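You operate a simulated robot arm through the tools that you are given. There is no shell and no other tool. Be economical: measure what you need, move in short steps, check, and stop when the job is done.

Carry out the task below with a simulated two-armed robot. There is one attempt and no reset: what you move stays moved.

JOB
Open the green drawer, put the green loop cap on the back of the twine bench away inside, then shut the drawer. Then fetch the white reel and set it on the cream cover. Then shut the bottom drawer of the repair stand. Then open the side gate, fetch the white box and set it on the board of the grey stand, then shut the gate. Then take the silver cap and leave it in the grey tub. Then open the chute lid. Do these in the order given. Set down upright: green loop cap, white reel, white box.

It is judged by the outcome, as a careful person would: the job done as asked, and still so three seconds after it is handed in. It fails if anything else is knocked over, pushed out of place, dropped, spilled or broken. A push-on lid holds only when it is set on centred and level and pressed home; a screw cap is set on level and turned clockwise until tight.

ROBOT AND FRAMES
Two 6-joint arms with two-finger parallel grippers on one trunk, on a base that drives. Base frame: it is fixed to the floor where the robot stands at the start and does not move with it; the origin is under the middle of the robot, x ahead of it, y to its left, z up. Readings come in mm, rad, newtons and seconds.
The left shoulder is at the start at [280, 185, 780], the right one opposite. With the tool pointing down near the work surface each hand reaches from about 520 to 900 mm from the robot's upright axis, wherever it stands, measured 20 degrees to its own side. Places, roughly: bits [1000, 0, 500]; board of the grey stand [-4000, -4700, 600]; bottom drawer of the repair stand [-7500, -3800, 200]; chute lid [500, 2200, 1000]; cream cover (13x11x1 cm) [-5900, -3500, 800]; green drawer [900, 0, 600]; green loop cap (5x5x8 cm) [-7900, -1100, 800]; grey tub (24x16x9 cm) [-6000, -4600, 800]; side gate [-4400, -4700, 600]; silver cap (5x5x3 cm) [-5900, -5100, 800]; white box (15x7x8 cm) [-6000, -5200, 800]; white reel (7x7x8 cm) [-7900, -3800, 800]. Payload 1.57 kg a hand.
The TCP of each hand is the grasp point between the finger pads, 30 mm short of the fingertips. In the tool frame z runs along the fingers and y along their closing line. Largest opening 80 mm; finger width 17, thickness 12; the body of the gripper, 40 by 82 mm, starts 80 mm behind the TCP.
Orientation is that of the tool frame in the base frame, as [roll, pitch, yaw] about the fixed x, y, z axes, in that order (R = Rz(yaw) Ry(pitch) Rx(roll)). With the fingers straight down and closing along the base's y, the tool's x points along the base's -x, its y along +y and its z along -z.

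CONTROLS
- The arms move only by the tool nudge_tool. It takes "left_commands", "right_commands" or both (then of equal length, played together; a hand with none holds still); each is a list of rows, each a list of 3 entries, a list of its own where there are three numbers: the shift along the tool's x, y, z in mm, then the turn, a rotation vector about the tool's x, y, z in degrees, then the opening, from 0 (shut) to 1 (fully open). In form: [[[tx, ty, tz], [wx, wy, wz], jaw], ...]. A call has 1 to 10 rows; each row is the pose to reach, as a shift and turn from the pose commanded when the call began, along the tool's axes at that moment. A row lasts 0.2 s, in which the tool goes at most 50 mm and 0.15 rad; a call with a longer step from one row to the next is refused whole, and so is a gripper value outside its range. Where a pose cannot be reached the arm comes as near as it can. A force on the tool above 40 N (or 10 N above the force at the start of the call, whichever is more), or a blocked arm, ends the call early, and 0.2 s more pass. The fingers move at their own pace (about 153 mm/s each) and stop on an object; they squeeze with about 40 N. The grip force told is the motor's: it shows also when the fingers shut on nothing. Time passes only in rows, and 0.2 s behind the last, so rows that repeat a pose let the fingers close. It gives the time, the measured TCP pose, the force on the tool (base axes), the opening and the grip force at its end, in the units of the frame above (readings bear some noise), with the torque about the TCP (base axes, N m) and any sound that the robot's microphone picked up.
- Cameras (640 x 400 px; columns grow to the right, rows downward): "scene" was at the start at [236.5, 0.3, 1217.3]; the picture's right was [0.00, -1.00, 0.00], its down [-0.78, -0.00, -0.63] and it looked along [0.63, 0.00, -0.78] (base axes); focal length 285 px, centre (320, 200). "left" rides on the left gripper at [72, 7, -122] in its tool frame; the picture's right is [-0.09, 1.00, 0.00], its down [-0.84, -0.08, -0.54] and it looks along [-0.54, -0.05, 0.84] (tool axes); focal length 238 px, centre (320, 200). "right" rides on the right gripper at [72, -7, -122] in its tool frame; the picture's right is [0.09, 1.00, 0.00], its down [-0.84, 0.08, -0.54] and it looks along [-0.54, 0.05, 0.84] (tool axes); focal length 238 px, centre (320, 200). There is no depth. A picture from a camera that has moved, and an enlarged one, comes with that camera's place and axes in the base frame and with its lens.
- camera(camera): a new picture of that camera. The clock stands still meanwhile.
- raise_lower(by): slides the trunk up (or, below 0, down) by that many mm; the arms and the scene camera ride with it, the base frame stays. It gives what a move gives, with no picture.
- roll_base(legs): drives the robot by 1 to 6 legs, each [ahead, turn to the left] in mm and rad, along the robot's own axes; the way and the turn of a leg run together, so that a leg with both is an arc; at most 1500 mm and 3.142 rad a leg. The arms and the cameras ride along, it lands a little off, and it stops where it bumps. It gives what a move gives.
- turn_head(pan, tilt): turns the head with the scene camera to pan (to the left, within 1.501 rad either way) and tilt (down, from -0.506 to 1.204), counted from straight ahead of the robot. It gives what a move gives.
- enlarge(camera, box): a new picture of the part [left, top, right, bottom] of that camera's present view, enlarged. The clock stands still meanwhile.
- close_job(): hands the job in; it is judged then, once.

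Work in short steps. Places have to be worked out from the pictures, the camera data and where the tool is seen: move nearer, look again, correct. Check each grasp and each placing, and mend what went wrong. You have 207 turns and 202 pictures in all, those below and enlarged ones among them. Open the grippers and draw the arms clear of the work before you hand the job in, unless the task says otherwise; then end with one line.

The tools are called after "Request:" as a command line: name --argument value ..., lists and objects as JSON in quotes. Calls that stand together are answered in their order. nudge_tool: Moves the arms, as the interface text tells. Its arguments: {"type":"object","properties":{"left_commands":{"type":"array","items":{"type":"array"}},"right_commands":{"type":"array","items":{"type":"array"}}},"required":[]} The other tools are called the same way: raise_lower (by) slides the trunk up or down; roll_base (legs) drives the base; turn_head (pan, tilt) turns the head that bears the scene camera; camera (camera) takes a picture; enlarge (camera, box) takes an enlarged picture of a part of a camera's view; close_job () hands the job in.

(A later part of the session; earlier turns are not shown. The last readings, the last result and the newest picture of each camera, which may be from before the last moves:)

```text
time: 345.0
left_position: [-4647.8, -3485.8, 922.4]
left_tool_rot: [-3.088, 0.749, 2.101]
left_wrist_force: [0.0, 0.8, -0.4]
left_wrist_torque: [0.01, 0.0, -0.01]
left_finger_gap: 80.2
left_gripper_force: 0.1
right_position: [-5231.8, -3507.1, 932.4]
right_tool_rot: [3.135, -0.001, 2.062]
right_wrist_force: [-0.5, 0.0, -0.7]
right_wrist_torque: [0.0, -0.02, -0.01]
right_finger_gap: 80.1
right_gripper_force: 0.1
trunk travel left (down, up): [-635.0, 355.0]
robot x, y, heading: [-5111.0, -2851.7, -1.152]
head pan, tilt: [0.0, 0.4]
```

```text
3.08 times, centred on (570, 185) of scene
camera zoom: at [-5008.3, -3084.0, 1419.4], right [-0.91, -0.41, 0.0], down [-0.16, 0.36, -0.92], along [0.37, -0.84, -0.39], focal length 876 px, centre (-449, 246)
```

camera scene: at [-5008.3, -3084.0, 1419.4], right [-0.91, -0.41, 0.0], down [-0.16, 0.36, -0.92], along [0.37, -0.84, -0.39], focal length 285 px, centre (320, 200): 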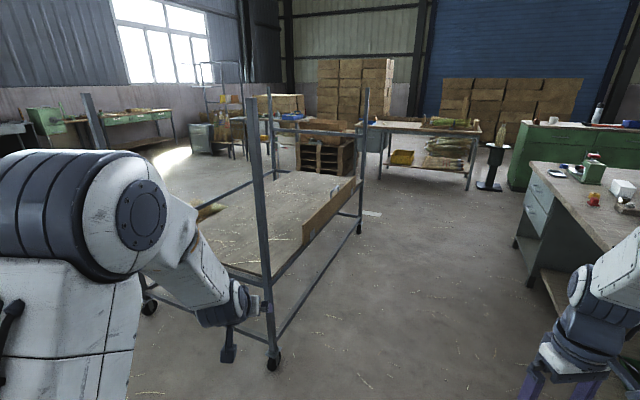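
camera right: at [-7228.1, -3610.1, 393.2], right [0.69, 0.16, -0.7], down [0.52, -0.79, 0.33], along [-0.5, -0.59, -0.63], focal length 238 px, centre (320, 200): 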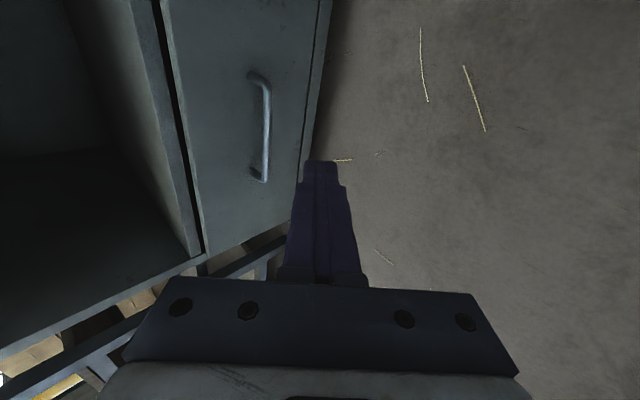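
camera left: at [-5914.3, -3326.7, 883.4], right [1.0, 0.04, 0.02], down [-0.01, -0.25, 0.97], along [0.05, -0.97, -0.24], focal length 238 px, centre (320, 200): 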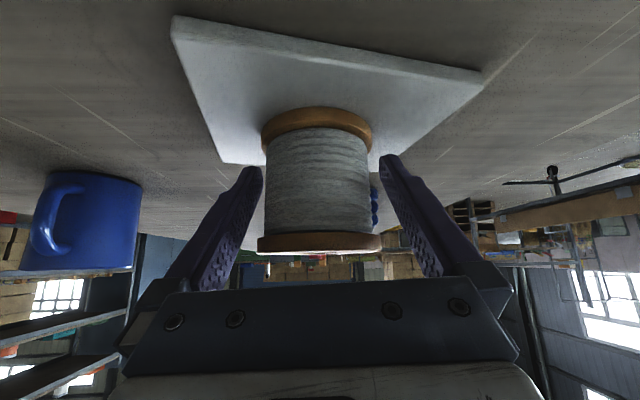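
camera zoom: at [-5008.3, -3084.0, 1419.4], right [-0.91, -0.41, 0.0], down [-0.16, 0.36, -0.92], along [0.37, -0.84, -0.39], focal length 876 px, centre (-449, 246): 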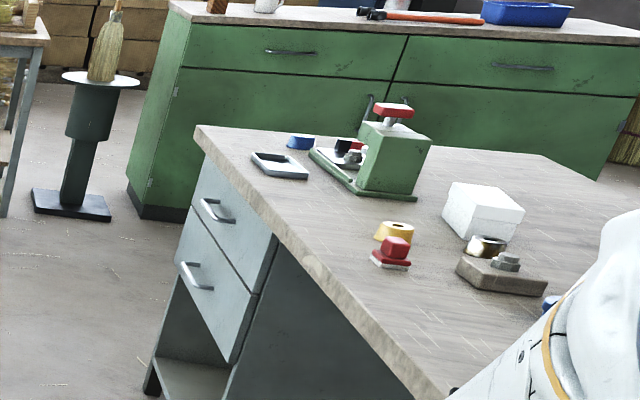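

The gate is a plank hinged along the board's west edge (x≈−4415, y −4230…−5026), with a U-handle on top near (−4413, −4650, 780). I first fold the left hand in, then drive down the aisle to (−5250, −4350).

Request:
nudge_tool --left_commands '[[[20, 0, -25], [0, 7, 0], 1], [[40, 0, -50], [0, 14, 0], 1], [[60, 0, -75], [0, 21, 0], 1], [[70, 0, -100], [0, 28, 0], 1], [[80, 0, -125], [0, 35, 0], 1], [[80, 0, -150], [0, 43, 0], 1]]'

Request:
roll_base --legs '[[0, -0.5], [1500, 0]]'

Request:
camera --camera "scene"

```text
time: 346.4
left_position: [-4743.8, -3342.0, 908.2]
left_tool_rot: [3.061, 0.156, 2.068]
left_wrist_force: [-0.7, 0.3, 0.1]
left_wrist_torque: [-0.02, -0.02, -0.02]
left_finger_gap: 80.2
left_gripper_force: 0.0
left hand out of reach, approached as far as the arm can: row 2, 3, 4, 5, 6
right_position: [-5231.9, -3507.0, 931.8]
right_tool_rot: [3.134, 0.001, 2.061]
right_wrist_force: [-0.3, 0.7, -0.8]
right_wrist_torque: [0.02, 0.01, -0.04]
right_finger_gap: 79.9
right_gripper_force: 0.1
trunk travel left (down, up): [-635.0, 355.0]
robot x, y, heading: [-5107.0, -2851.9, -1.151]
head pan, tilt: [0.0, 0.4]
```

```text
time: 355.2
left_position: [-5123.6, -4961.7, 907.7]
left_tool_rot: [3.062, 0.159, 1.578]
left_wrist_force: [0.0, -0.2, -0.6]
left_wrist_torque: [0.01, -0.03, 0.0]
left_finger_gap: 80.1
left_gripper_force: 0.1
right_position: [-5632.4, -4875.7, 931.4]
right_tool_rot: [3.134, 0.001, 1.574]
right_wrist_force: [-0.9, -1.0, 0.2]
right_wrist_torque: [-0.05, 0.02, 0.01]
right_finger_gap: 80.0
right_gripper_force: 0.0
trunk travel left (down, up): [-635.0, 355.0]
robot x, y, heading: [-5217.3, -4353.7, -1.647]
head pan, tilt: [0.0, 0.4]
```

```text
97 pictures are left
camera scene: at [-5235.2, -4606.4, 1419.4], right [-1.0, 0.07, 0.0], down [0.03, 0.39, -0.92], along [-0.06, -0.92, -0.39], focal length 285 px, centre (320, 200)
```

scene: 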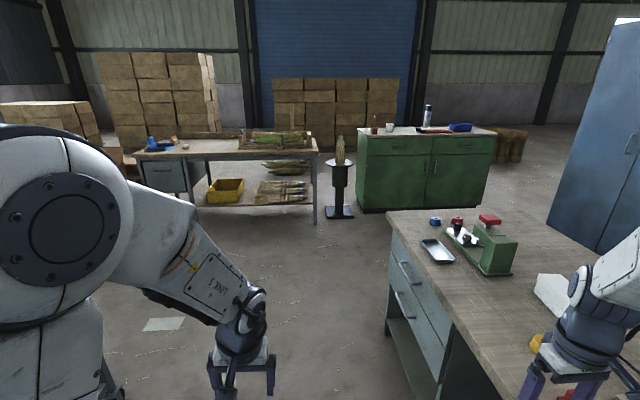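

I turn to face the gate.

Request:
roll_base --legs '[[0, 1.64]]'

Request:
turn_head --pan -0.15 --tilt 0.65

Request:
camera --camera "scene"

```text
time: 359.5
left_position: [-4614.3, -4238.9, 907.8]
left_tool_rot: [3.061, 0.16, -3.099]
left_wrist_force: [-0.4, -0.1, 0.8]
left_wrist_torque: [-0.03, 0.01, -0.03]
left_finger_gap: 80.0
left_gripper_force: 0.0
right_position: [-4680.7, -4749.6, 932.5]
right_tool_rot: [3.136, 0.0, -3.103]
right_wrist_force: [0.5, 0.0, 0.3]
right_wrist_torque: [0.02, 0.0, -0.01]
right_finger_gap: 80.1
right_gripper_force: 0.1
trunk travel left (down, up): [-635.0, 355.0]
robot x, y, heading: [-5217.8, -4353.8, -0.033]
head pan, tilt: [0.0, 0.4]
```

```text
time: 360.3
left_position: [-4615.5, -4238.0, 907.1]
left_tool_rot: [3.062, 0.158, -3.098]
left_wrist_force: [-0.8, 0.3, 0.0]
left_wrist_torque: [0.03, 0.01, 0.01]
left_finger_gap: 80.0
left_gripper_force: 0.0
right_position: [-4683.0, -4749.0, 931.5]
right_tool_rot: [3.135, -0.001, -3.104]
right_wrist_force: [-0.1, -0.1, 1.2]
right_wrist_torque: [0.03, 0.04, -0.03]
right_finger_gap: 80.3
right_gripper_force: 0.1
trunk travel left (down, up): [-635.0, 355.0]
robot x, y, heading: [-5220.2, -4353.8, -0.038]
head pan, tilt: [-0.15, 0.649]
```

```text
96 pictures are left
camera scene: at [-4972.0, -4375.8, 1396.9], right [-0.18, -0.98, 0.0], down [-0.59, 0.11, -0.8], along [0.78, -0.15, -0.6], focal length 285 px, centre (320, 200)
```

scene: 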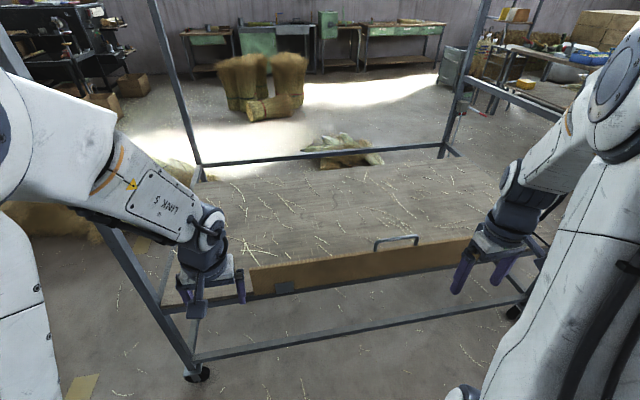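

Request:
enlarge --camera "scene" --box '[240, 200, 500, 330]'

```text
2.46 times, centred on (370, 265) of scene
camera zoom: at [-4972.0, -4375.8, 1396.9], right [-0.18, -0.98, 0.0], down [-0.59, 0.11, -0.8], along [0.78, -0.15, -0.6], focal length 701 px, centre (197, 40)
```

zoom: 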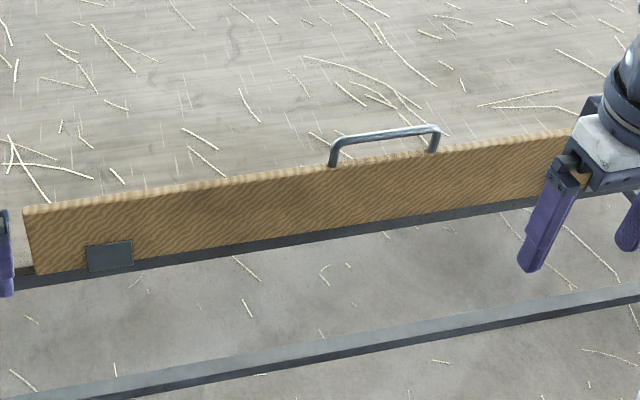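

The handle bar is centred at ≈(−4380, −4737, 745), running along y. I yaw the right hand 90° so that it closes across the bar, and come 70 mm closer.

Request:
nudge_tool --right_commands '[[[0, 0, 0], [0, 0, 8.5], 1], [[0, 0, 0], [0, 0, 17], 1], [[0, 0, 0], [0, 0, 25.5], 1], [[0, 0, 0], [0, 0, 34], 1], [[0, 0, 0], [0, 0, 42.5], 1], [[0, 0, 0], [0, 0, 51], 1], [[0, 0, 0], [0, 0, 59.5], 1], [[0, 0, 0], [0, 0, 68], 1], [[0, 0, 0], [0, 0, 76.5], 1], [[0, 0, 0], [0, 0, 85], 1]]'

Request:
roll_base --legs '[[70, 0.036]]'

Request:
camera --camera "right"

```text
time: 362.5
left_position: [-4615.2, -4238.2, 907.6]
left_tool_rot: [3.061, 0.159, -3.099]
left_wrist_force: [-0.2, 0.0, 0.3]
left_wrist_torque: [0.03, 0.0, -0.02]
left_finger_gap: 80.3
left_gripper_force: 0.1
right_position: [-4682.8, -4748.7, 931.8]
right_tool_rot: [3.141, -0.006, 1.692]
right_wrist_force: [0.0, 0.8, 0.5]
right_wrist_torque: [0.04, 0.02, 0.0]
right_finger_gap: 79.9
right_gripper_force: 0.1
trunk travel left (down, up): [-635.0, 355.0]
robot x, y, heading: [-5219.7, -4355.0, -0.035]
head pan, tilt: [-0.15, 0.649]
```

```text
time: 363.5
left_position: [-4549.9, -4215.7, 907.6]
left_tool_rot: [3.061, 0.162, -3.059]
left_wrist_force: [-0.2, -0.4, -0.4]
left_wrist_torque: [-0.05, -0.02, 0.01]
left_finger_gap: 80.2
left_gripper_force: 0.1
right_position: [-4597.6, -4730.9, 932.8]
right_tool_rot: [3.141, -0.008, 1.733]
right_wrist_force: [-0.7, -0.2, -0.2]
right_wrist_torque: [0.03, -0.02, -0.01]
right_finger_gap: 79.8
right_gripper_force: 0.1
trunk travel left (down, up): [-635.0, 355.0]
robot x, y, heading: [-5147.9, -4353.9, 0.005]
head pan, tilt: [-0.15, 0.649]
```

```text
94 pictures are left
camera right: at [-4615.5, -4661.2, 1054.4], right [0.97, 0.25, 0.0], down [0.21, -0.82, 0.54], along [0.14, -0.52, -0.84], focal length 238 px, centre (320, 200)
```

right: 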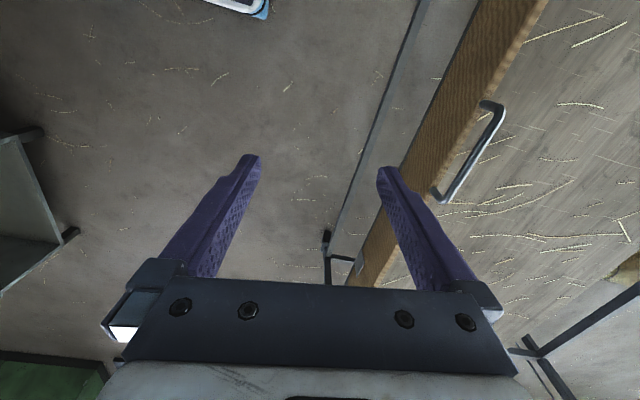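

Bar centre confirmed (−4382, −4737, 745). I move above it, squaring the yaw, then look.

Request:
nudge_tool --right_commands '[[[-8, 42, 0], [0, 0, 3], 1], [[-16, 84, 10], [0, 0, 6], 1], [[-24, 126, 30], [0, 0, 9], 1], [[-32, 168, 60], [0, 0, 9], 1], [[-40, 211, 85], [0, 0, 9], 1], [[-40, 211, 105], [0, 0, 9], 1], [[-40, 211, 105], [0, 0, 9], 1]]'

Request:
camera --camera "right"

Request:
enlarge --camera "scene" --box '[280, 180, 500, 300]'

```text
refused: row 4 steps farther than a row can; nothing moved
```

```text
93 pictures are left
camera right: at [-4615.5, -4661.2, 1054.4], right [0.97, 0.25, 0.0], down [0.21, -0.82, 0.54], along [0.14, -0.52, -0.84], focal length 238 px, centre (320, 200)
```

right: 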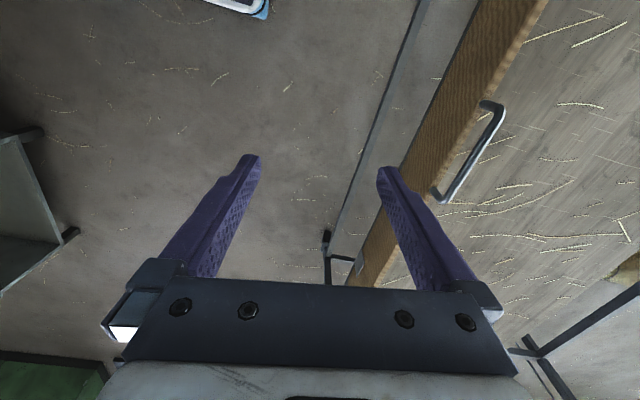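

```text
2.91 times, centred on (390, 240) of scene
camera zoom: at [-4901.1, -4367.7, 1397.0], right [-0.15, -0.99, 0.0], down [-0.6, 0.09, -0.8], along [0.79, -0.12, -0.6], focal length 828 px, centre (116, 84)
```

zoom: 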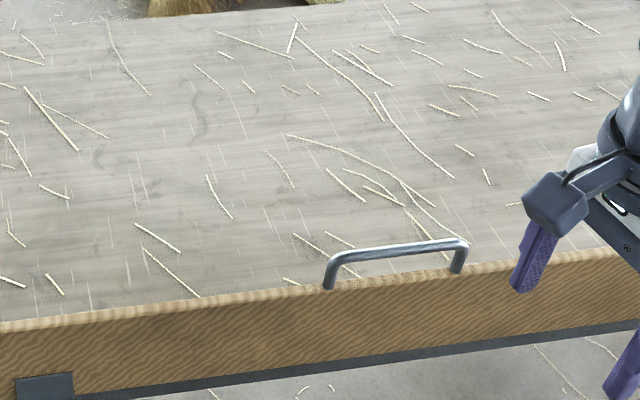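

A step was too long; I resend it with finer rows.

Request:
nudge_tool --right_commands '[[[-8, 38, 0], [0, 0, 3], 1], [[-16, 76, 5], [0, 0, 6], 1], [[-24, 114, 20], [0, 0, 9], 1], [[-32, 150, 45], [0, 0, 9], 1], [[-38, 184, 75], [0, 0, 9], 1], [[-40, 211, 105], [0, 0, 9], 1], [[-40, 211, 105], [0, 0, 9], 1]]'

Request:
camera --camera "right"

Request:
enlarge --camera "scene" --box '[280, 180, 500, 300]'

```text
time: 365.1
left_position: [-4549.0, -4216.8, 907.1]
left_tool_rot: [3.061, 0.158, -3.059]
left_wrist_force: [-0.4, 0.3, 0.0]
left_wrist_torque: [-0.02, 0.0, 0.0]
left_finger_gap: 80.0
left_gripper_force: 0.1
right_position: [-4380.4, -4731.4, 831.2]
right_tool_rot: [3.141, -0.008, 1.576]
right_wrist_force: [-0.4, 0.1, -0.2]
right_wrist_torque: [0.03, -0.01, -0.03]
right_finger_gap: 80.1
right_gripper_force: 0.1
trunk travel left (down, up): [-635.0, 355.0]
robot x, y, heading: [-5148.9, -4352.8, 0.003]
head pan, tilt: [-0.15, 0.649]
```

```text
91 pictures are left
camera right: at [-4387.7, -4660.3, 952.4], right [1.0, 0.1, 0.0], down [0.08, -0.84, 0.54], along [0.05, -0.53, -0.84], focal length 238 px, centre (320, 200)
```

right: 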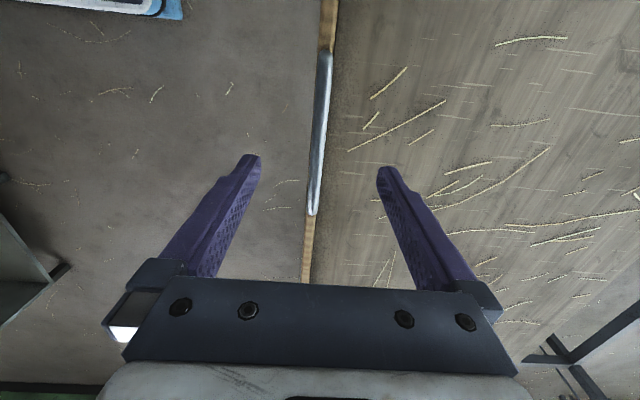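

```text
2.91 times, centred on (390, 240) of scene
camera zoom: at [-4900.6, -4367.7, 1396.8], right [-0.15, -0.99, 0.0], down [-0.6, 0.09, -0.8], along [0.79, -0.12, -0.6], focal length 828 px, centre (116, 84)
```

zoom: 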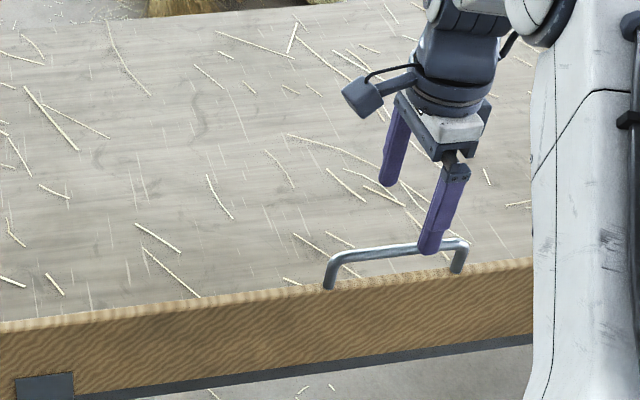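

Aligned. I descend to TCP z≈757 and close on the bar.

Request:
nudge_tool --right_commands '[[[0, -2, 25], [0, 0, 0], 1], [[0, -2, 50], [0, 0, 0], 1], [[0, -2, 73], [0, 0, 0], 1], [[0, -2, 73], [0, 0, 0], 0.4], [[0, -2, 73], [0, 0, 0], 0], [[0, -2, 73], [0, 0, 0], 0]]'

Request:
camera --camera "right"

```text
time: 366.5
left_position: [-4549.2, -4217.7, 906.2]
left_tool_rot: [3.061, 0.159, -3.062]
left_wrist_force: [0.2, -0.7, 0.1]
left_wrist_torque: [0.02, -0.05, 0.02]
left_finger_gap: 80.3
left_gripper_force: 0.0
right_position: [-4383.9, -4733.7, 754.0]
right_tool_rot: [3.139, -0.005, 1.577]
right_wrist_force: [5.7, 0.4, -1.4]
right_wrist_torque: [-0.05, -0.13, -0.09]
right_finger_gap: 12.0
right_gripper_force: 29.2
trunk travel left (down, up): [-635.0, 355.0]
robot x, y, heading: [-5146.9, -4349.7, 0.0]
head pan, tilt: [-0.15, 0.649]
```

```text
89 pictures are left
camera right: at [-4392.1, -4663.0, 874.7], right [1.0, 0.1, 0.0], down [0.08, -0.84, 0.54], along [0.05, -0.53, -0.84], focal length 238 px, centre (320, 200)
```

right: 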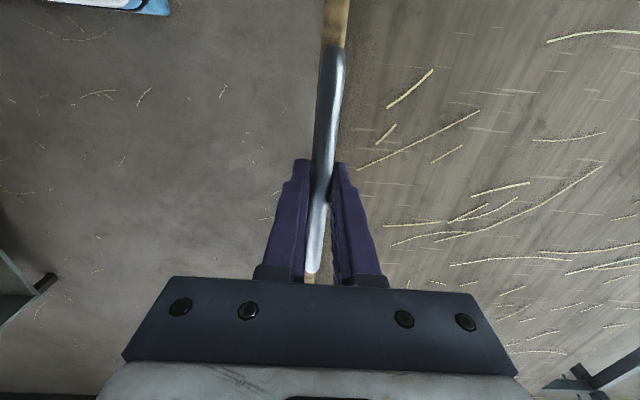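

Bar gripped (12 mm). I try the outward swing: first 22° along the arc about the bottom hinge, turning the tool with it.

Request:
nudge_tool --right_commands '[[[0, -10.5, 0.3], [-3.75, 0, 0], 0], [[0, -20.9, 1.4], [-7.5, 0, 0], 0], [[0, -31, 3.1], [-11.25, 0, 0], 0], [[0, -41.4, 5.5], [-15, 0, 0], 0], [[0, -51, 8.5], [-18.75, 0, 0], 0], [[0, -61.2, 12.2], [-22.5, 0, 0], 0]]'

Request:
camera --camera "scene"

```text
time: 367.9
left_position: [-4550.1, -4217.6, 908.9]
left_tool_rot: [3.061, 0.158, -3.06]
left_wrist_force: [0.3, -0.1, 0.3]
left_wrist_torque: [0.03, -0.01, 0.01]
left_finger_gap: 80.2
left_gripper_force: 0.0
right_position: [-4434.5, -4732.8, 747.5]
right_tool_rot: [2.795, -0.027, 1.581]
right_wrist_force: [-1.4, -23.8, 4.0]
right_wrist_torque: [-0.08, 0.0, 0.1]
right_finger_gap: 11.4
right_gripper_force: 29.0
right hand out of reach, approached as far as the arm can: row 5, 6
trunk travel left (down, up): [-635.0, 355.0]
robot x, y, heading: [-5146.4, -4353.2, 0.002]
head pan, tilt: [-0.15, 0.649]
```

```text
88 pictures are left
camera scene: at [-4900.9, -4369.0, 1396.9], right [-0.15, -0.99, 0.0], down [-0.6, 0.09, -0.8], along [0.79, -0.12, -0.6], focal length 285 px, centre (320, 200)
```

scene: 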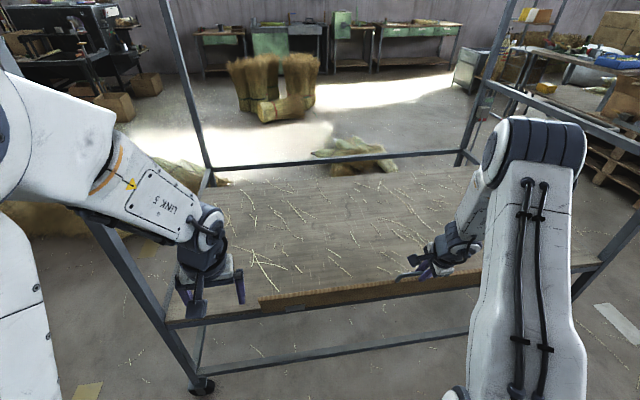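

It swings outward (≈18° now), but the arm's tilt range is used up. The round bar can turn in the pads, so I continue with small base reverses and trunk lowerings.

Request:
roll_base --legs '[[-22, 0]]'

Request:
raise_lower --by -10

Request:
roll_base --legs '[[-22, 0]]'

Request:
raise_lower --by -14

Request:
camera --camera "scene"

```text
time: 368.7
left_position: [-4570.3, -4218.2, 906.6]
left_tool_rot: [3.062, 0.158, -3.06]
left_wrist_force: [0.3, -0.2, -0.1]
left_wrist_torque: [0.05, 0.0, -0.01]
left_finger_gap: 80.0
left_gripper_force: 0.1
right_position: [-4458.2, -4726.8, 744.4]
right_tool_rot: [2.802, -0.037, 1.59]
right_wrist_force: [6.9, 3.6, -19.3]
right_wrist_torque: [-0.29, -0.03, -0.17]
right_finger_gap: 12.0
right_gripper_force: 29.0
trunk travel left (down, up): [-635.0, 355.0]
robot x, y, heading: [-5167.9, -4355.2, 0.004]
head pan, tilt: [-0.15, 0.649]
```

```text
time: 369.3
left_position: [-4572.7, -4216.5, 897.7]
left_tool_rot: [3.063, 0.16, -3.06]
left_wrist_force: [1.2, -0.3, 0.0]
left_wrist_torque: [0.01, -0.03, -0.01]
left_finger_gap: 80.2
left_gripper_force: 0.1
right_position: [-4457.6, -4727.7, 737.2]
right_tool_rot: [2.8, -0.034, 1.588]
right_wrist_force: [-10.2, -1.4, 22.9]
right_wrist_torque: [0.06, -0.02, -0.07]
right_finger_gap: 11.6
right_gripper_force: 29.0
trunk travel left (down, up): [-625.0, 365.0]
robot x, y, heading: [-5168.5, -4351.8, 0.003]
head pan, tilt: [-0.15, 0.649]
```

```text
time: 370.1
left_position: [-4593.7, -4216.9, 896.6]
left_tool_rot: [3.061, 0.159, -3.059]
left_wrist_force: [-0.3, -0.7, 0.0]
left_wrist_torque: [-0.02, 0.03, 0.0]
left_finger_gap: 79.8
left_gripper_force: 0.1
right_position: [-4479.2, -4725.0, 734.2]
right_tool_rot: [2.803, -0.04, 1.592]
right_wrist_force: [10.1, -0.1, -20.7]
right_wrist_torque: [0.01, 0.0, -0.1]
right_finger_gap: 11.8
right_gripper_force: 29.4
trunk travel left (down, up): [-625.0, 365.0]
robot x, y, heading: [-5190.2, -4357.0, 0.004]
head pan, tilt: [-0.15, 0.649]
```

```text
time: 370.7
left_position: [-4596.2, -4216.6, 884.5]
left_tool_rot: [3.063, 0.162, -3.06]
left_wrist_force: [-0.2, -0.3, -0.4]
left_wrist_torque: [-0.07, 0.01, -0.03]
left_finger_gap: 80.1
left_gripper_force: 0.0
right_position: [-4480.1, -4725.9, 721.2]
right_tool_rot: [2.8, -0.036, 1.589]
right_wrist_force: [-14.0, -2.6, 18.4]
right_wrist_torque: [0.31, -0.01, 0.02]
right_finger_gap: 11.9
right_gripper_force: 29.7
trunk travel left (down, up): [-611.0, 379.0]
robot x, y, heading: [-5191.2, -4354.4, 0.008]
head pan, tilt: [-0.15, 0.649]
```

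```text
87 pictures are left
camera scene: at [-4947.0, -4367.3, 1373.2], right [-0.14, -0.99, 0.0], down [-0.6, 0.09, -0.8], along [0.79, -0.12, -0.6], focal length 285 px, centre (320, 200)
```

scene: 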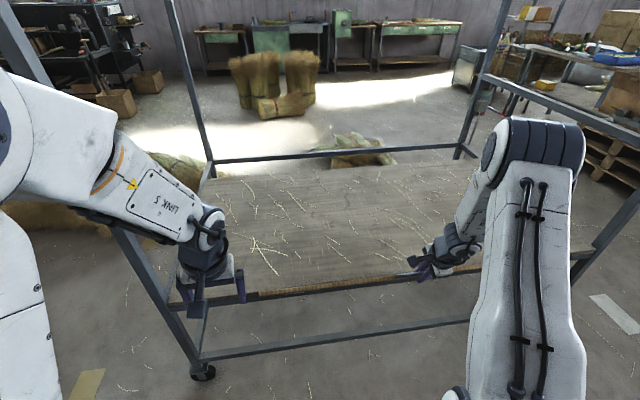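

About 37° open. Continuing the same way to about 60°.

Request:
roll_base --legs '[[-20, 0]]'

Request:
raise_lower --by -18

Request:
roll_base --legs '[[-16, 0]]'

Request:
raise_lower --by -22

Request:
camera --camera "right"

```text
time: 371.5
left_position: [-4614.0, -4217.1, 881.9]
left_tool_rot: [3.061, 0.16, -3.057]
left_wrist_force: [0.2, -0.6, -0.4]
left_wrist_torque: [0.02, -0.03, 0.03]
left_finger_gap: 80.2
left_gripper_force: 0.1
right_position: [-4498.7, -4724.6, 719.4]
right_tool_rot: [2.804, -0.04, 1.592]
right_wrist_force: [10.8, 2.0, -16.4]
right_wrist_torque: [-0.26, -0.02, -0.31]
right_finger_gap: 12.0
right_gripper_force: 29.0
trunk travel left (down, up): [-611.0, 379.0]
robot x, y, heading: [-5214.1, -4357.4, -0.0]
head pan, tilt: [-0.15, 0.649]
```

```text
time: 372.2
left_position: [-4614.8, -4217.0, 866.9]
left_tool_rot: [3.063, 0.161, -3.059]
left_wrist_force: [-0.4, -0.5, 0.2]
left_wrist_torque: [-0.03, -0.03, -0.02]
left_finger_gap: 80.0
left_gripper_force: 0.0
right_position: [-4500.7, -4724.3, 703.6]
right_tool_rot: [2.801, -0.039, 1.592]
right_wrist_force: [-21.3, -3.8, 16.7]
right_wrist_torque: [0.35, 0.29, -0.1]
right_finger_gap: 11.5
right_gripper_force: 29.2
trunk travel left (down, up): [-593.0, 397.0]
robot x, y, heading: [-5210.6, -4354.4, 0.002]
head pan, tilt: [-0.15, 0.649]
```

```text
time: 372.9
left_position: [-4630.0, -4217.1, 864.3]
left_tool_rot: [3.061, 0.159, -3.058]
left_wrist_force: [0.5, -0.4, -0.2]
left_wrist_torque: [0.0, 0.03, -0.01]
left_finger_gap: 80.1
left_gripper_force: 0.0
right_position: [-4513.6, -4724.0, 700.8]
right_tool_rot: [2.803, -0.043, 1.596]
right_wrist_force: [17.3, 1.4, -19.6]
right_wrist_torque: [0.13, 0.02, -0.49]
right_finger_gap: 12.2
right_gripper_force: 28.8
trunk travel left (down, up): [-593.0, 397.0]
robot x, y, heading: [-5227.5, -4356.7, 0.002]
head pan, tilt: [-0.15, 0.649]
```

```text
time: 373.4
left_position: [-4630.7, -4217.1, 858.7]
left_tool_rot: [3.063, 0.161, -3.06]
left_wrist_force: [-0.5, 0.5, 0.6]
left_wrist_torque: [0.02, -0.02, 0.0]
left_finger_gap: 80.3
left_gripper_force: 0.0
right_position: [-4520.4, -4723.2, 692.6]
right_tool_rot: [2.808, -0.046, 1.589]
right_wrist_force: [-12.7, 1.8, 7.8]
right_wrist_torque: [0.47, 0.08, 0.14]
right_finger_gap: 11.7
right_gripper_force: 29.1
trunk travel left (down, up): [-584.0, 406.0]
robot x, y, heading: [-5231.3, -4357.8, 0.005]
head pan, tilt: [-0.15, 0.649]
stopped: the force on the tool passed its limit at 50 N (the readings are from after the stop); the commanded pose is now the measured one
```

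```text
86 pictures are left
camera right: at [-4568.2, -4657.4, 808.5], right [0.94, 0.1, 0.33], down [-0.09, -0.86, 0.5], along [0.33, -0.5, -0.8], focal length 238 px, centre (320, 200)
```

right: 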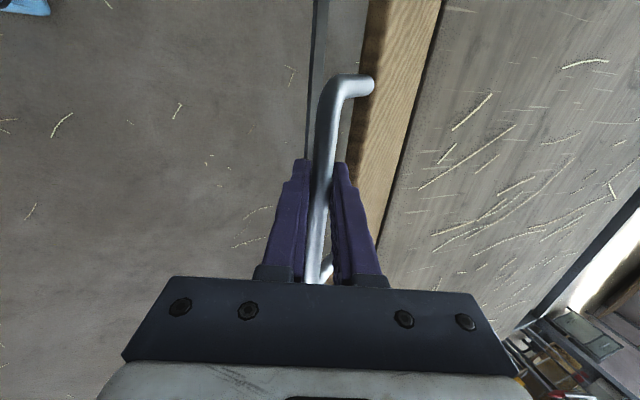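

About 55° open and the fingertips near the plank. I open slightly and lift the fingers off the bar.

Request:
nudge_tool --right_commands '[[[0, 0, 0], [0, 0, 0], 0.25], [[0, 0, 0], [0, 0, 0], 0.25], [[0, 0, -15], [0, 0, 0], 0.25], [[0, 0, -35], [0, 0, 0], 0.25], [[0, 0, -60], [0, 0, 0], 0.25], [[0, 0, -90], [0, 0, 0], 0.25]]'

Request:
camera --camera "right"

Request:
camera --camera "scene"

```text
time: 374.8
left_position: [-4631.9, -4216.6, 855.8]
left_tool_rot: [3.061, 0.158, -3.06]
left_wrist_force: [-0.1, 0.7, 0.5]
left_wrist_torque: [0.03, 0.02, 0.04]
left_finger_gap: 80.3
left_gripper_force: 0.0
right_position: [-4547.9, -4730.8, 779.7]
right_tool_rot: [2.805, -0.044, 1.594]
right_wrist_force: [0.0, 1.1, -0.2]
right_wrist_torque: [-0.01, 0.04, 0.0]
right_finger_gap: 20.0
right_gripper_force: 0.1
trunk travel left (down, up): [-584.0, 406.0]
robot x, y, heading: [-5227.3, -4354.8, 0.005]
head pan, tilt: [-0.15, 0.649]
```

```text
85 pictures are left
camera right: at [-4595.2, -4664.5, 894.1], right [0.94, 0.1, 0.33], down [-0.09, -0.86, 0.5], along [0.33, -0.5, -0.8], focal length 238 px, centre (320, 200)
```

right: 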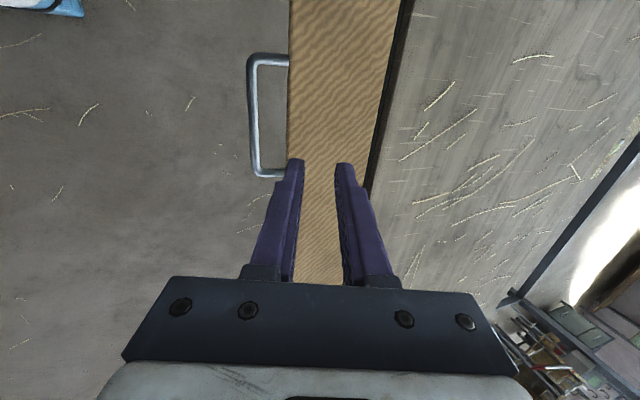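

```text
84 pictures are left
camera scene: at [-4981.2, -4367.7, 1346.2], right [-0.14, -0.99, 0.0], down [-0.6, 0.09, -0.8], along [0.79, -0.11, -0.6], focal length 285 px, centre (320, 200)
```

scene: 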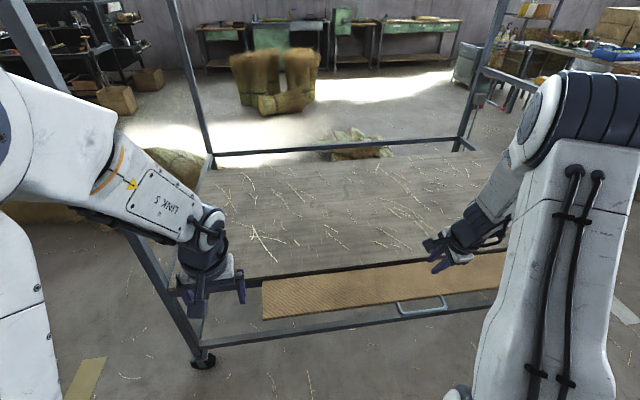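

The gate has dropped fully open (lying horizontal outward). I raise the trunk and drive down the aisle to view the white box on the desk.

Request:
raise_lower --by 260

Request:
roll_base --legs '[[0, -1.57], [680, 0]]'

Request:
turn_head --pan -1.3 --tilt 0.55

Request:
camera --camera "scene"

```text
time: 377.4
left_position: [-4630.2, -4215.9, 1116.7]
left_tool_rot: [3.063, 0.159, -3.059]
left_wrist_force: [1.2, 0.2, -0.1]
left_wrist_torque: [0.0, -0.01, -0.04]
left_finger_gap: 80.0
left_gripper_force: 0.0
right_position: [-4548.2, -4730.7, 1037.9]
right_tool_rot: [2.807, -0.044, 1.592]
right_wrist_force: [-0.4, 0.6, -0.1]
right_wrist_torque: [-0.02, 0.04, 0.01]
right_finger_gap: 19.9
right_gripper_force: 0.0
trunk travel left (down, up): [-844.0, 146.0]
robot x, y, heading: [-5228.7, -4356.7, 0.006]
head pan, tilt: [-0.15, 0.649]
```

```text
time: 385.0
left_position: [-5103.6, -5636.7, 1116.7]
left_tool_rot: [3.062, 0.158, 1.635]
left_wrist_force: [0.1, 0.3, 0.0]
left_wrist_torque: [0.0, -0.03, 0.0]
left_finger_gap: 80.1
left_gripper_force: 0.2
right_position: [-5618.5, -5711.6, 1039.2]
right_tool_rot: [2.807, -0.042, 0.001]
right_wrist_force: [-0.2, 0.4, -0.6]
right_wrist_torque: [0.01, 0.0, 0.01]
right_finger_gap: 20.0
right_gripper_force: 0.1
trunk travel left (down, up): [-844.0, 146.0]
robot x, y, heading: [-5228.7, -5038.3, -1.585]
head pan, tilt: [-0.15, 0.649]
```

```text
time: 386.4
left_position: [-5103.3, -5636.9, 1117.8]
left_tool_rot: [3.06, 0.158, 1.634]
left_wrist_force: [0.2, -0.1, -0.3]
left_wrist_torque: [0.03, 0.0, -0.01]
left_finger_gap: 80.2
left_gripper_force: 0.1
right_position: [-5618.5, -5710.8, 1038.5]
right_tool_rot: [2.808, -0.043, 0.004]
right_wrist_force: [0.3, -0.8, -0.5]
right_wrist_torque: [0.0, 0.0, 0.02]
right_finger_gap: 20.0
right_gripper_force: 0.1
trunk travel left (down, up): [-844.0, 146.0]
robot x, y, heading: [-5230.6, -5041.2, -1.583]
head pan, tilt: [-1.3, 0.55]
```

```text
83 pictures are left
camera scene: at [-5319.9, -5220.3, 1615.1], right [-0.26, 0.97, 0.0], down [0.51, 0.13, -0.85], along [-0.82, -0.22, -0.52], focal length 285 px, centre (320, 200)
```

scene: 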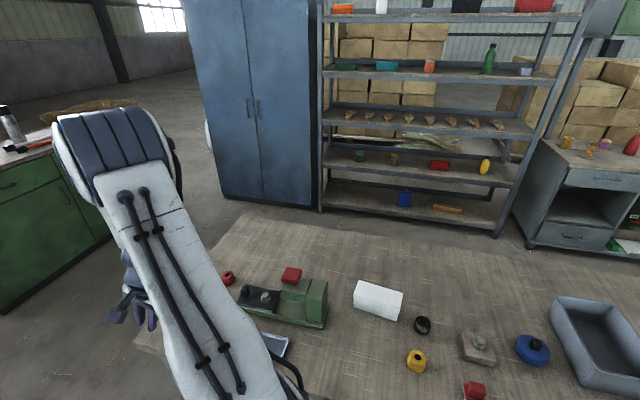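

Request:
enlarge --camera "scene" --box '[320, 260, 640, 400]'

```text
2.00 times, centred on (480, 330) of scene
camera zoom: at [-5319.9, -5220.3, 1615.1], right [-0.26, 0.97, 0.0], down [0.51, 0.13, -0.85], along [-0.82, -0.22, -0.52], focal length 569 px, centre (0, -60)
```

zoom: 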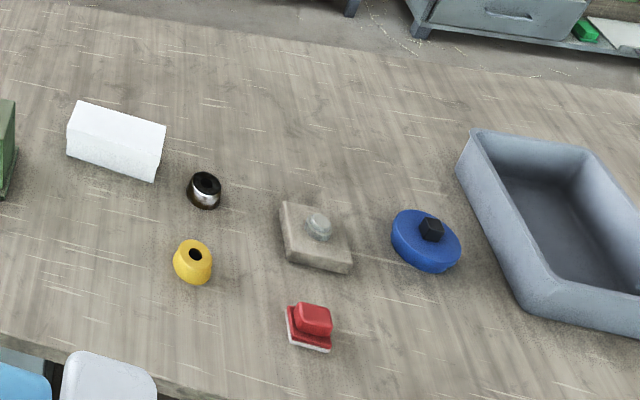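

White box: centre ≈(−5990, −5200), long axis along y (turned ~0.1 rad), 70 mm wide along x. The silver cap is the dark-and-silver ring at ≈(−5936, −5052). I'll use the right hand (already yawed to close along x): drive on and turn to face the desk.

Request:
roll_base --legs '[[470, 0], [0, -1.555]]'

Request:
nudge_tool --right_commands '[[[0, 0, 0], [6.4, 0, 0], 0.5], [[0, 0, 0], [12.8, 0, 0], 1], [[0, 0, 0], [19.2, 0, 0], 1], [[0, 0, 0], [19.2, 0, 0], 1]]'

Request:
camera --camera "right"

```text
time: 393.0
left_position: [-5839.0, -5626.1, 1117.0]
left_tool_rot: [3.061, 0.159, 0.05]
left_wrist_force: [-1.2, -0.2, -0.2]
left_wrist_torque: [0.01, -0.02, -0.01]
left_finger_gap: 79.9
left_gripper_force: 0.1
right_position: [-5904.9, -5108.7, 1038.3]
right_tool_rot: [2.808, -0.043, -1.583]
right_wrist_force: [0.0, 0.3, -0.4]
right_wrist_torque: [-0.02, -0.04, -0.02]
right_finger_gap: 20.1
right_gripper_force: 0.1
trunk travel left (down, up): [-844.0, 146.0]
robot x, y, heading: [-5243.7, -5505.7, 3.115]
head pan, tilt: [-1.3, 0.55]
```

```text
time: 394.0
left_position: [-5840.5, -5627.3, 1116.7]
left_tool_rot: [3.062, 0.158, 0.049]
left_wrist_force: [0.3, 0.2, 0.1]
left_wrist_torque: [-0.03, 0.03, 0.04]
left_finger_gap: 79.8
left_gripper_force: 0.1
right_position: [-5905.6, -5110.3, 1038.4]
right_tool_rot: [-3.141, -0.04, -1.586]
right_wrist_force: [-0.7, -0.4, 0.3]
right_wrist_torque: [0.03, 0.01, 0.02]
right_finger_gap: 80.3
right_gripper_force: 0.1
trunk travel left (down, up): [-844.0, 146.0]
robot x, y, heading: [-5242.9, -5505.7, 3.111]
head pan, tilt: [-1.3, 0.55]
```

```text
81 pictures are left
camera right: at [-5901.1, -5176.0, 1162.5], right [-1.0, -0.08, 0.0], down [-0.07, 0.86, 0.51], along [-0.04, 0.5, -0.86], focal length 238 px, centre (320, 200)
```

right: 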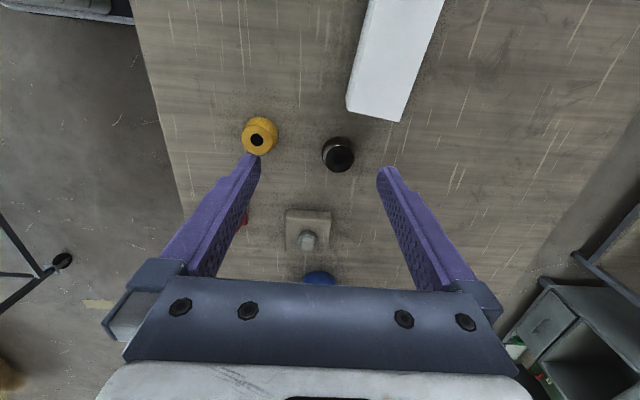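

Box centre refined to (−5975, −5201), axis turned so I yaw 4.9°. I move above it, fingertips still clear of the top.

Request:
nudge_tool --right_commands '[[[23, 17, 10], [0, 0, 1.6], 1], [[46, 34, 30], [0, 0, 3.2], 1], [[69, 51, 55], [0, 0, 4.9], 1], [[91, 68, 80], [0, 0, 4.9], 1], [[91, 68, 105], [0, 0, 4.9], 1], [[91, 68, 105], [0, 0, 4.9], 1]]'

Request:
camera --camera "right"

```text
time: 395.4
left_position: [-5840.7, -5626.7, 1117.1]
left_tool_rot: [3.061, 0.158, 0.048]
left_wrist_force: [0.4, -0.2, 0.2]
left_wrist_torque: [0.02, 0.0, 0.01]
left_finger_gap: 80.0
left_gripper_force: 0.0
right_position: [-5977.5, -5204.4, 939.5]
right_tool_rot: [-3.137, -0.043, -1.669]
right_wrist_force: [0.5, 0.0, 0.3]
right_wrist_torque: [-0.02, -0.01, 0.03]
right_finger_gap: 79.8
right_gripper_force: 0.0
trunk travel left (down, up): [-844.0, 146.0]
robot x, y, heading: [-5239.3, -5506.0, 3.112]
head pan, tilt: [-1.3, 0.55]
```

```text
80 pictures are left
camera right: at [-5978.1, -5272.4, 1062.5], right [-1.0, 0.01, 0.0], down [0.01, 0.86, 0.51], along [0.0, 0.51, -0.86], focal length 238 px, centre (320, 200)
```

right: 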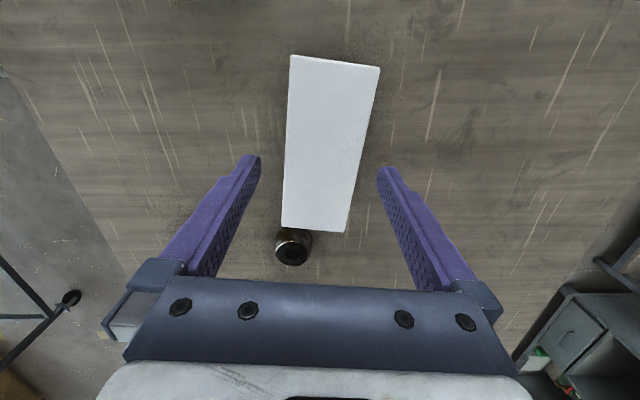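

Slight corrections: +1.3° yaw, 3 mm. I descend 55 mm so the tips straddle the top, then look.

Request:
nudge_tool --right_commands '[[[-5, 3, 0], [0, 0, 1.3], 1], [[-5, 3, 20], [0, 0, 1.3], 1], [[-5, 3, 40], [0, 0, 1.3], 1], [[-5, 3, 55], [0, 0, 1.3], 1], [[-5, 3, 55], [0, 0, 1.3], 1]]'

Request:
camera --camera "right"

```text
time: 396.6
left_position: [-5838.8, -5625.9, 1116.2]
left_tool_rot: [3.063, 0.158, 0.05]
left_wrist_force: [-0.1, 0.0, 0.3]
left_wrist_torque: [0.03, -0.01, 0.01]
left_finger_gap: 80.1
left_gripper_force: 0.1
right_position: [-5977.8, -5201.1, 884.0]
right_tool_rot: [-3.136, -0.043, -1.694]
right_wrist_force: [-1.0, -0.1, -0.3]
right_wrist_torque: [-0.01, -0.04, 0.02]
right_finger_gap: 79.9
right_gripper_force: 0.0
trunk travel left (down, up): [-844.0, 146.0]
robot x, y, heading: [-5237.4, -5508.9, 3.113]
head pan, tilt: [-1.3, 0.55]
```

```text
79 pictures are left
camera right: at [-5980.7, -5267.7, 1007.8], right [-1.0, 0.03, 0.0], down [0.03, 0.86, 0.51], along [0.02, 0.51, -0.86], focal length 238 px, centre (320, 200)
```

right: 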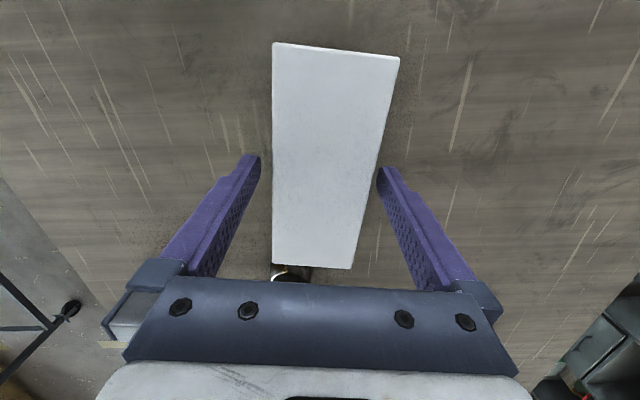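

Aligned within ~1 mm. I descend to TCP z≈845 and grip.

Request:
nudge_tool --right_commands '[[[0, 1.2, 10], [0, 0, 0], 1], [[0, 1.2, 20], [0, 0, 0], 1], [[0, 1.2, 30], [0, 0, 0], 1], [[0, 1.2, 40], [0, 0, 0], 1], [[0, 1.2, 40], [0, 0, 0], 0.7], [[0, 1.2, 40], [0, 0, 0], 0.5], [[0, 1.2, 40], [0, 0, 0], 0.5]]'

Request:
nudge_tool --right_commands '[[[0, 0, -15], [0, 0, 0], 0.5], [[0, 0, -45], [0, 0, 0], 0.5], [[0, 0, -80], [0, 0, 0], 0.5], [[0, 0, -120], [0, 0, 0], 0.5], [[0, 0, -160], [0, 0, 0], 0.5], [[0, 0, -160], [0, 0, 0], 0.5]]'

Request:
camera --camera "right"

```text
time: 398.2
left_position: [-5839.9, -5624.8, 1117.1]
left_tool_rot: [3.063, 0.159, 0.049]
left_wrist_force: [0.1, -0.6, 0.0]
left_wrist_torque: [0.01, 0.01, -0.02]
left_finger_gap: 80.0
left_gripper_force: 0.1
right_position: [-5979.2, -5203.4, 843.6]
right_tool_rot: [-3.137, -0.042, -1.693]
right_wrist_force: [0.4, 0.9, -1.0]
right_wrist_torque: [-0.01, 0.07, -0.11]
right_finger_gap: 64.7
right_gripper_force: 39.9
trunk travel left (down, up): [-844.0, 146.0]
robot x, y, heading: [-5238.3, -5506.7, 3.113]
head pan, tilt: [-1.3, 0.55]
```

```text
time: 399.6
left_position: [-5839.2, -5627.1, 1117.7]
left_tool_rot: [3.063, 0.161, 0.049]
left_wrist_force: [0.3, -0.4, 0.3]
left_wrist_torque: [0.03, 0.01, -0.01]
left_finger_gap: 79.9
left_gripper_force: 0.1
right_position: [-5980.1, -5194.7, 1002.4]
right_tool_rot: [-3.137, -0.04, -1.692]
right_wrist_force: [0.3, -0.1, -2.6]
right_wrist_torque: [-0.02, 0.01, -0.02]
right_finger_gap: 64.5
right_gripper_force: 39.8
trunk travel left (down, up): [-844.0, 146.0]
robot x, y, heading: [-5242.2, -5504.8, 3.106]
head pan, tilt: [-1.3, 0.55]
```

```text
78 pictures are left
camera right: at [-5982.3, -5260.9, 1126.2], right [-1.0, 0.03, 0.0], down [0.02, 0.86, 0.51], along [0.02, 0.51, -0.86], focal length 238 px, centre (320, 200)
```

right: 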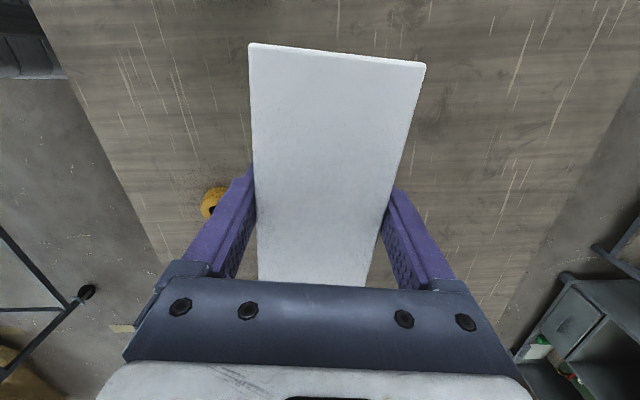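

Box held (gap 64.5 mm). I draw it in 80 mm, turn right to face +y, drive back up the aisle and turn to face the stand.

Request:
nudge_tool --right_commands '[[[0, -27, -10], [0, 0, 0], 0.5], [[0, -54, -20], [0, 0, 0], 0.5], [[0, -80, -30], [0, 0, 0], 0.5], [[0, -80, -30], [0, 0, 0], 0.5]]'

Request:
roll_base --legs '[[0, -1.53], [1075, 0], [0, -1.56]]'

Request:
turn_head --pan -0.2 --tilt 0.75

Request:
camera --camera "scene"

```text
time: 400.6
left_position: [-5839.4, -5627.4, 1116.9]
left_tool_rot: [3.06, 0.159, 0.049]
left_wrist_force: [-0.3, 0.4, 0.3]
left_wrist_torque: [-0.01, 0.0, 0.01]
left_finger_gap: 80.0
left_gripper_force: 0.2
right_position: [-5900.8, -5204.2, 1031.9]
right_tool_rot: [-3.137, -0.042, -1.693]
right_wrist_force: [0.1, 0.6, -3.0]
right_wrist_torque: [0.0, 0.0, -0.01]
right_finger_gap: 64.5
right_gripper_force: 39.7
trunk travel left (down, up): [-844.0, 146.0]
robot x, y, heading: [-5236.5, -5505.1, 3.112]
head pan, tilt: [-1.3, 0.55]
```

```text
time: 413.7
left_position: [-4622.5, -4313.1, 1116.4]
left_tool_rot: [3.062, 0.159, -3.068]
left_wrist_force: [0.6, 0.2, -0.5]
left_wrist_torque: [0.02, 0.01, 0.0]
left_finger_gap: 79.8
left_gripper_force: 0.0
right_position: [-4550.3, -4733.4, 1031.7]
right_tool_rot: [-3.136, -0.043, 1.476]
right_wrist_force: [0.0, 0.5, -3.3]
right_wrist_torque: [0.03, -0.02, -0.03]
right_finger_gap: 64.9
right_gripper_force: 40.0
trunk travel left (down, up): [-844.0, 146.0]
robot x, y, heading: [-5220.3, -4447.7, -0.003]
head pan, tilt: [-1.3, 0.55]
```

```text
time: 415.1
left_position: [-4622.3, -4312.7, 1117.0]
left_tool_rot: [3.062, 0.16, -3.067]
left_wrist_force: [-0.5, 0.6, -0.3]
left_wrist_torque: [0.01, 0.0, 0.01]
left_finger_gap: 79.9
left_gripper_force: 0.0
right_position: [-4549.8, -4733.6, 1032.3]
right_tool_rot: [-3.137, -0.042, 1.474]
right_wrist_force: [-0.2, 0.1, -2.2]
right_wrist_torque: [0.03, 0.02, 0.01]
right_finger_gap: 64.6
right_gripper_force: 39.8
trunk travel left (down, up): [-844.0, 146.0]
robot x, y, heading: [-5221.9, -4447.7, -0.001]
head pan, tilt: [-0.201, 0.75]
```

```text
77 pictures are left
camera scene: at [-4979.0, -4465.3, 1597.7], right [-0.2, -0.98, 0.0], down [-0.67, 0.14, -0.73], along [0.72, -0.15, -0.68], focal length 285 px, centre (320, 200)
```

scene: 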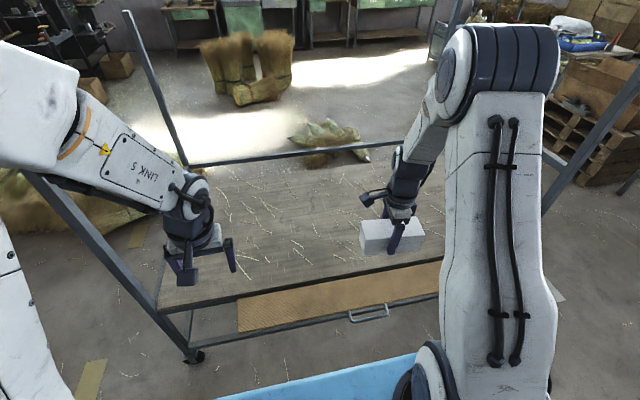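

I drive forward 240 mm, then lower the trunk 250 mm.

Request:
roll_base --legs '[[240, 0]]'

Request:
raise_lower --by -250

Request:
nudge_tool --right_commands '[[[0, 30, 20], [0, 0, 0], 0.5], [[0, 60, 40], [0, 0, 0], 0.5], [[0, 90, 60], [0, 0, 0], 0.5], [[0, 100, 80], [0, 0, 0], 0.5], [[0, 100, 80], [0, 0, 0], 0.5]]'

Request:
camera --camera "scene"

Request:
camera --camera "right"

```text
time: 416.9
left_position: [-4375.8, -4311.5, 1117.2]
left_tool_rot: [3.061, 0.161, -3.063]
left_wrist_force: [0.2, 0.5, -0.2]
left_wrist_torque: [-0.01, 0.03, 0.01]
left_finger_gap: 79.9
left_gripper_force: 0.1
right_position: [-4304.2, -4730.8, 1032.1]
right_tool_rot: [-3.137, -0.043, 1.479]
right_wrist_force: [-0.5, -0.2, -2.2]
right_wrist_torque: [0.01, -0.02, 0.0]
right_finger_gap: 64.6
right_gripper_force: 40.2
trunk travel left (down, up): [-844.0, 146.0]
robot x, y, heading: [-4970.8, -4448.5, 0.003]
head pan, tilt: [-0.201, 0.75]
```

```text
time: 419.4
left_position: [-4376.9, -4311.3, 866.8]
left_tool_rot: [3.062, 0.158, -3.064]
left_wrist_force: [-0.1, -0.8, -0.2]
left_wrist_torque: [-0.02, 0.02, -0.01]
left_finger_gap: 80.1
left_gripper_force: 0.0
right_position: [-4302.5, -4730.9, 782.8]
right_tool_rot: [-3.137, -0.039, 1.478]
right_wrist_force: [0.6, 0.3, -2.6]
right_wrist_torque: [0.02, 0.03, 0.02]
right_finger_gap: 64.6
right_gripper_force: 39.9
trunk travel left (down, up): [-594.0, 396.0]
robot x, y, heading: [-4973.3, -4449.4, 0.003]
head pan, tilt: [-0.201, 0.75]
```

```text
time: 420.6
left_position: [-4376.7, -4311.0, 867.4]
left_tool_rot: [3.062, 0.159, -3.063]
left_wrist_force: [-0.8, -0.3, 0.0]
left_wrist_torque: [0.0, -0.03, 0.01]
left_finger_gap: 79.9
left_gripper_force: 0.1
right_position: [-4203.0, -4735.6, 701.9]
right_tool_rot: [-3.136, -0.043, 1.478]
right_wrist_force: [0.6, 0.0, -2.6]
right_wrist_torque: [0.01, 0.01, 0.0]
right_finger_gap: 64.7
right_gripper_force: 40.2
trunk travel left (down, up): [-594.0, 396.0]
robot x, y, heading: [-4974.2, -4449.8, 0.001]
head pan, tilt: [-0.201, 0.75]
```

```text
76 pictures are left
camera scene: at [-4731.9, -4464.4, 1347.6], right [-0.2, -0.98, 0.0], down [-0.67, 0.14, -0.73], along [0.72, -0.14, -0.68], focal length 285 px, centre (320, 200)
```

scene: 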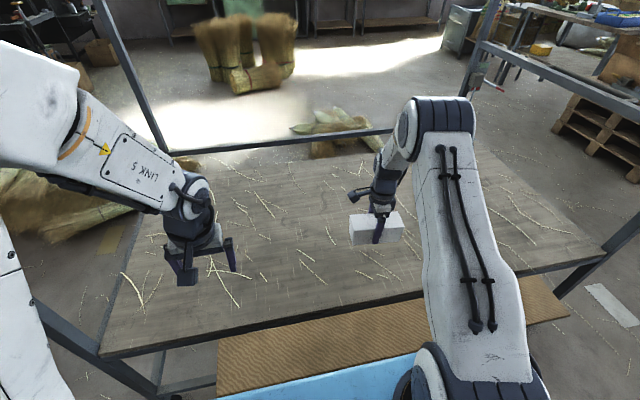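

```text
75 pictures are left
camera right: at [-4202.9, -4669.2, 825.5], right [1.0, 0.0, 0.0], down [0.0, -0.86, 0.51], along [0.0, -0.51, -0.86], focal length 238 px, centre (320, 200)
```

right: 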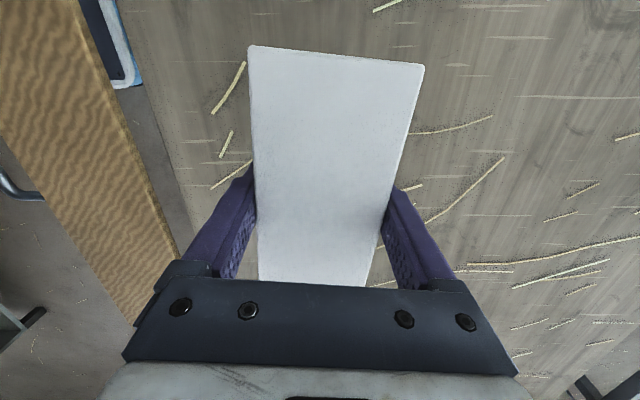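

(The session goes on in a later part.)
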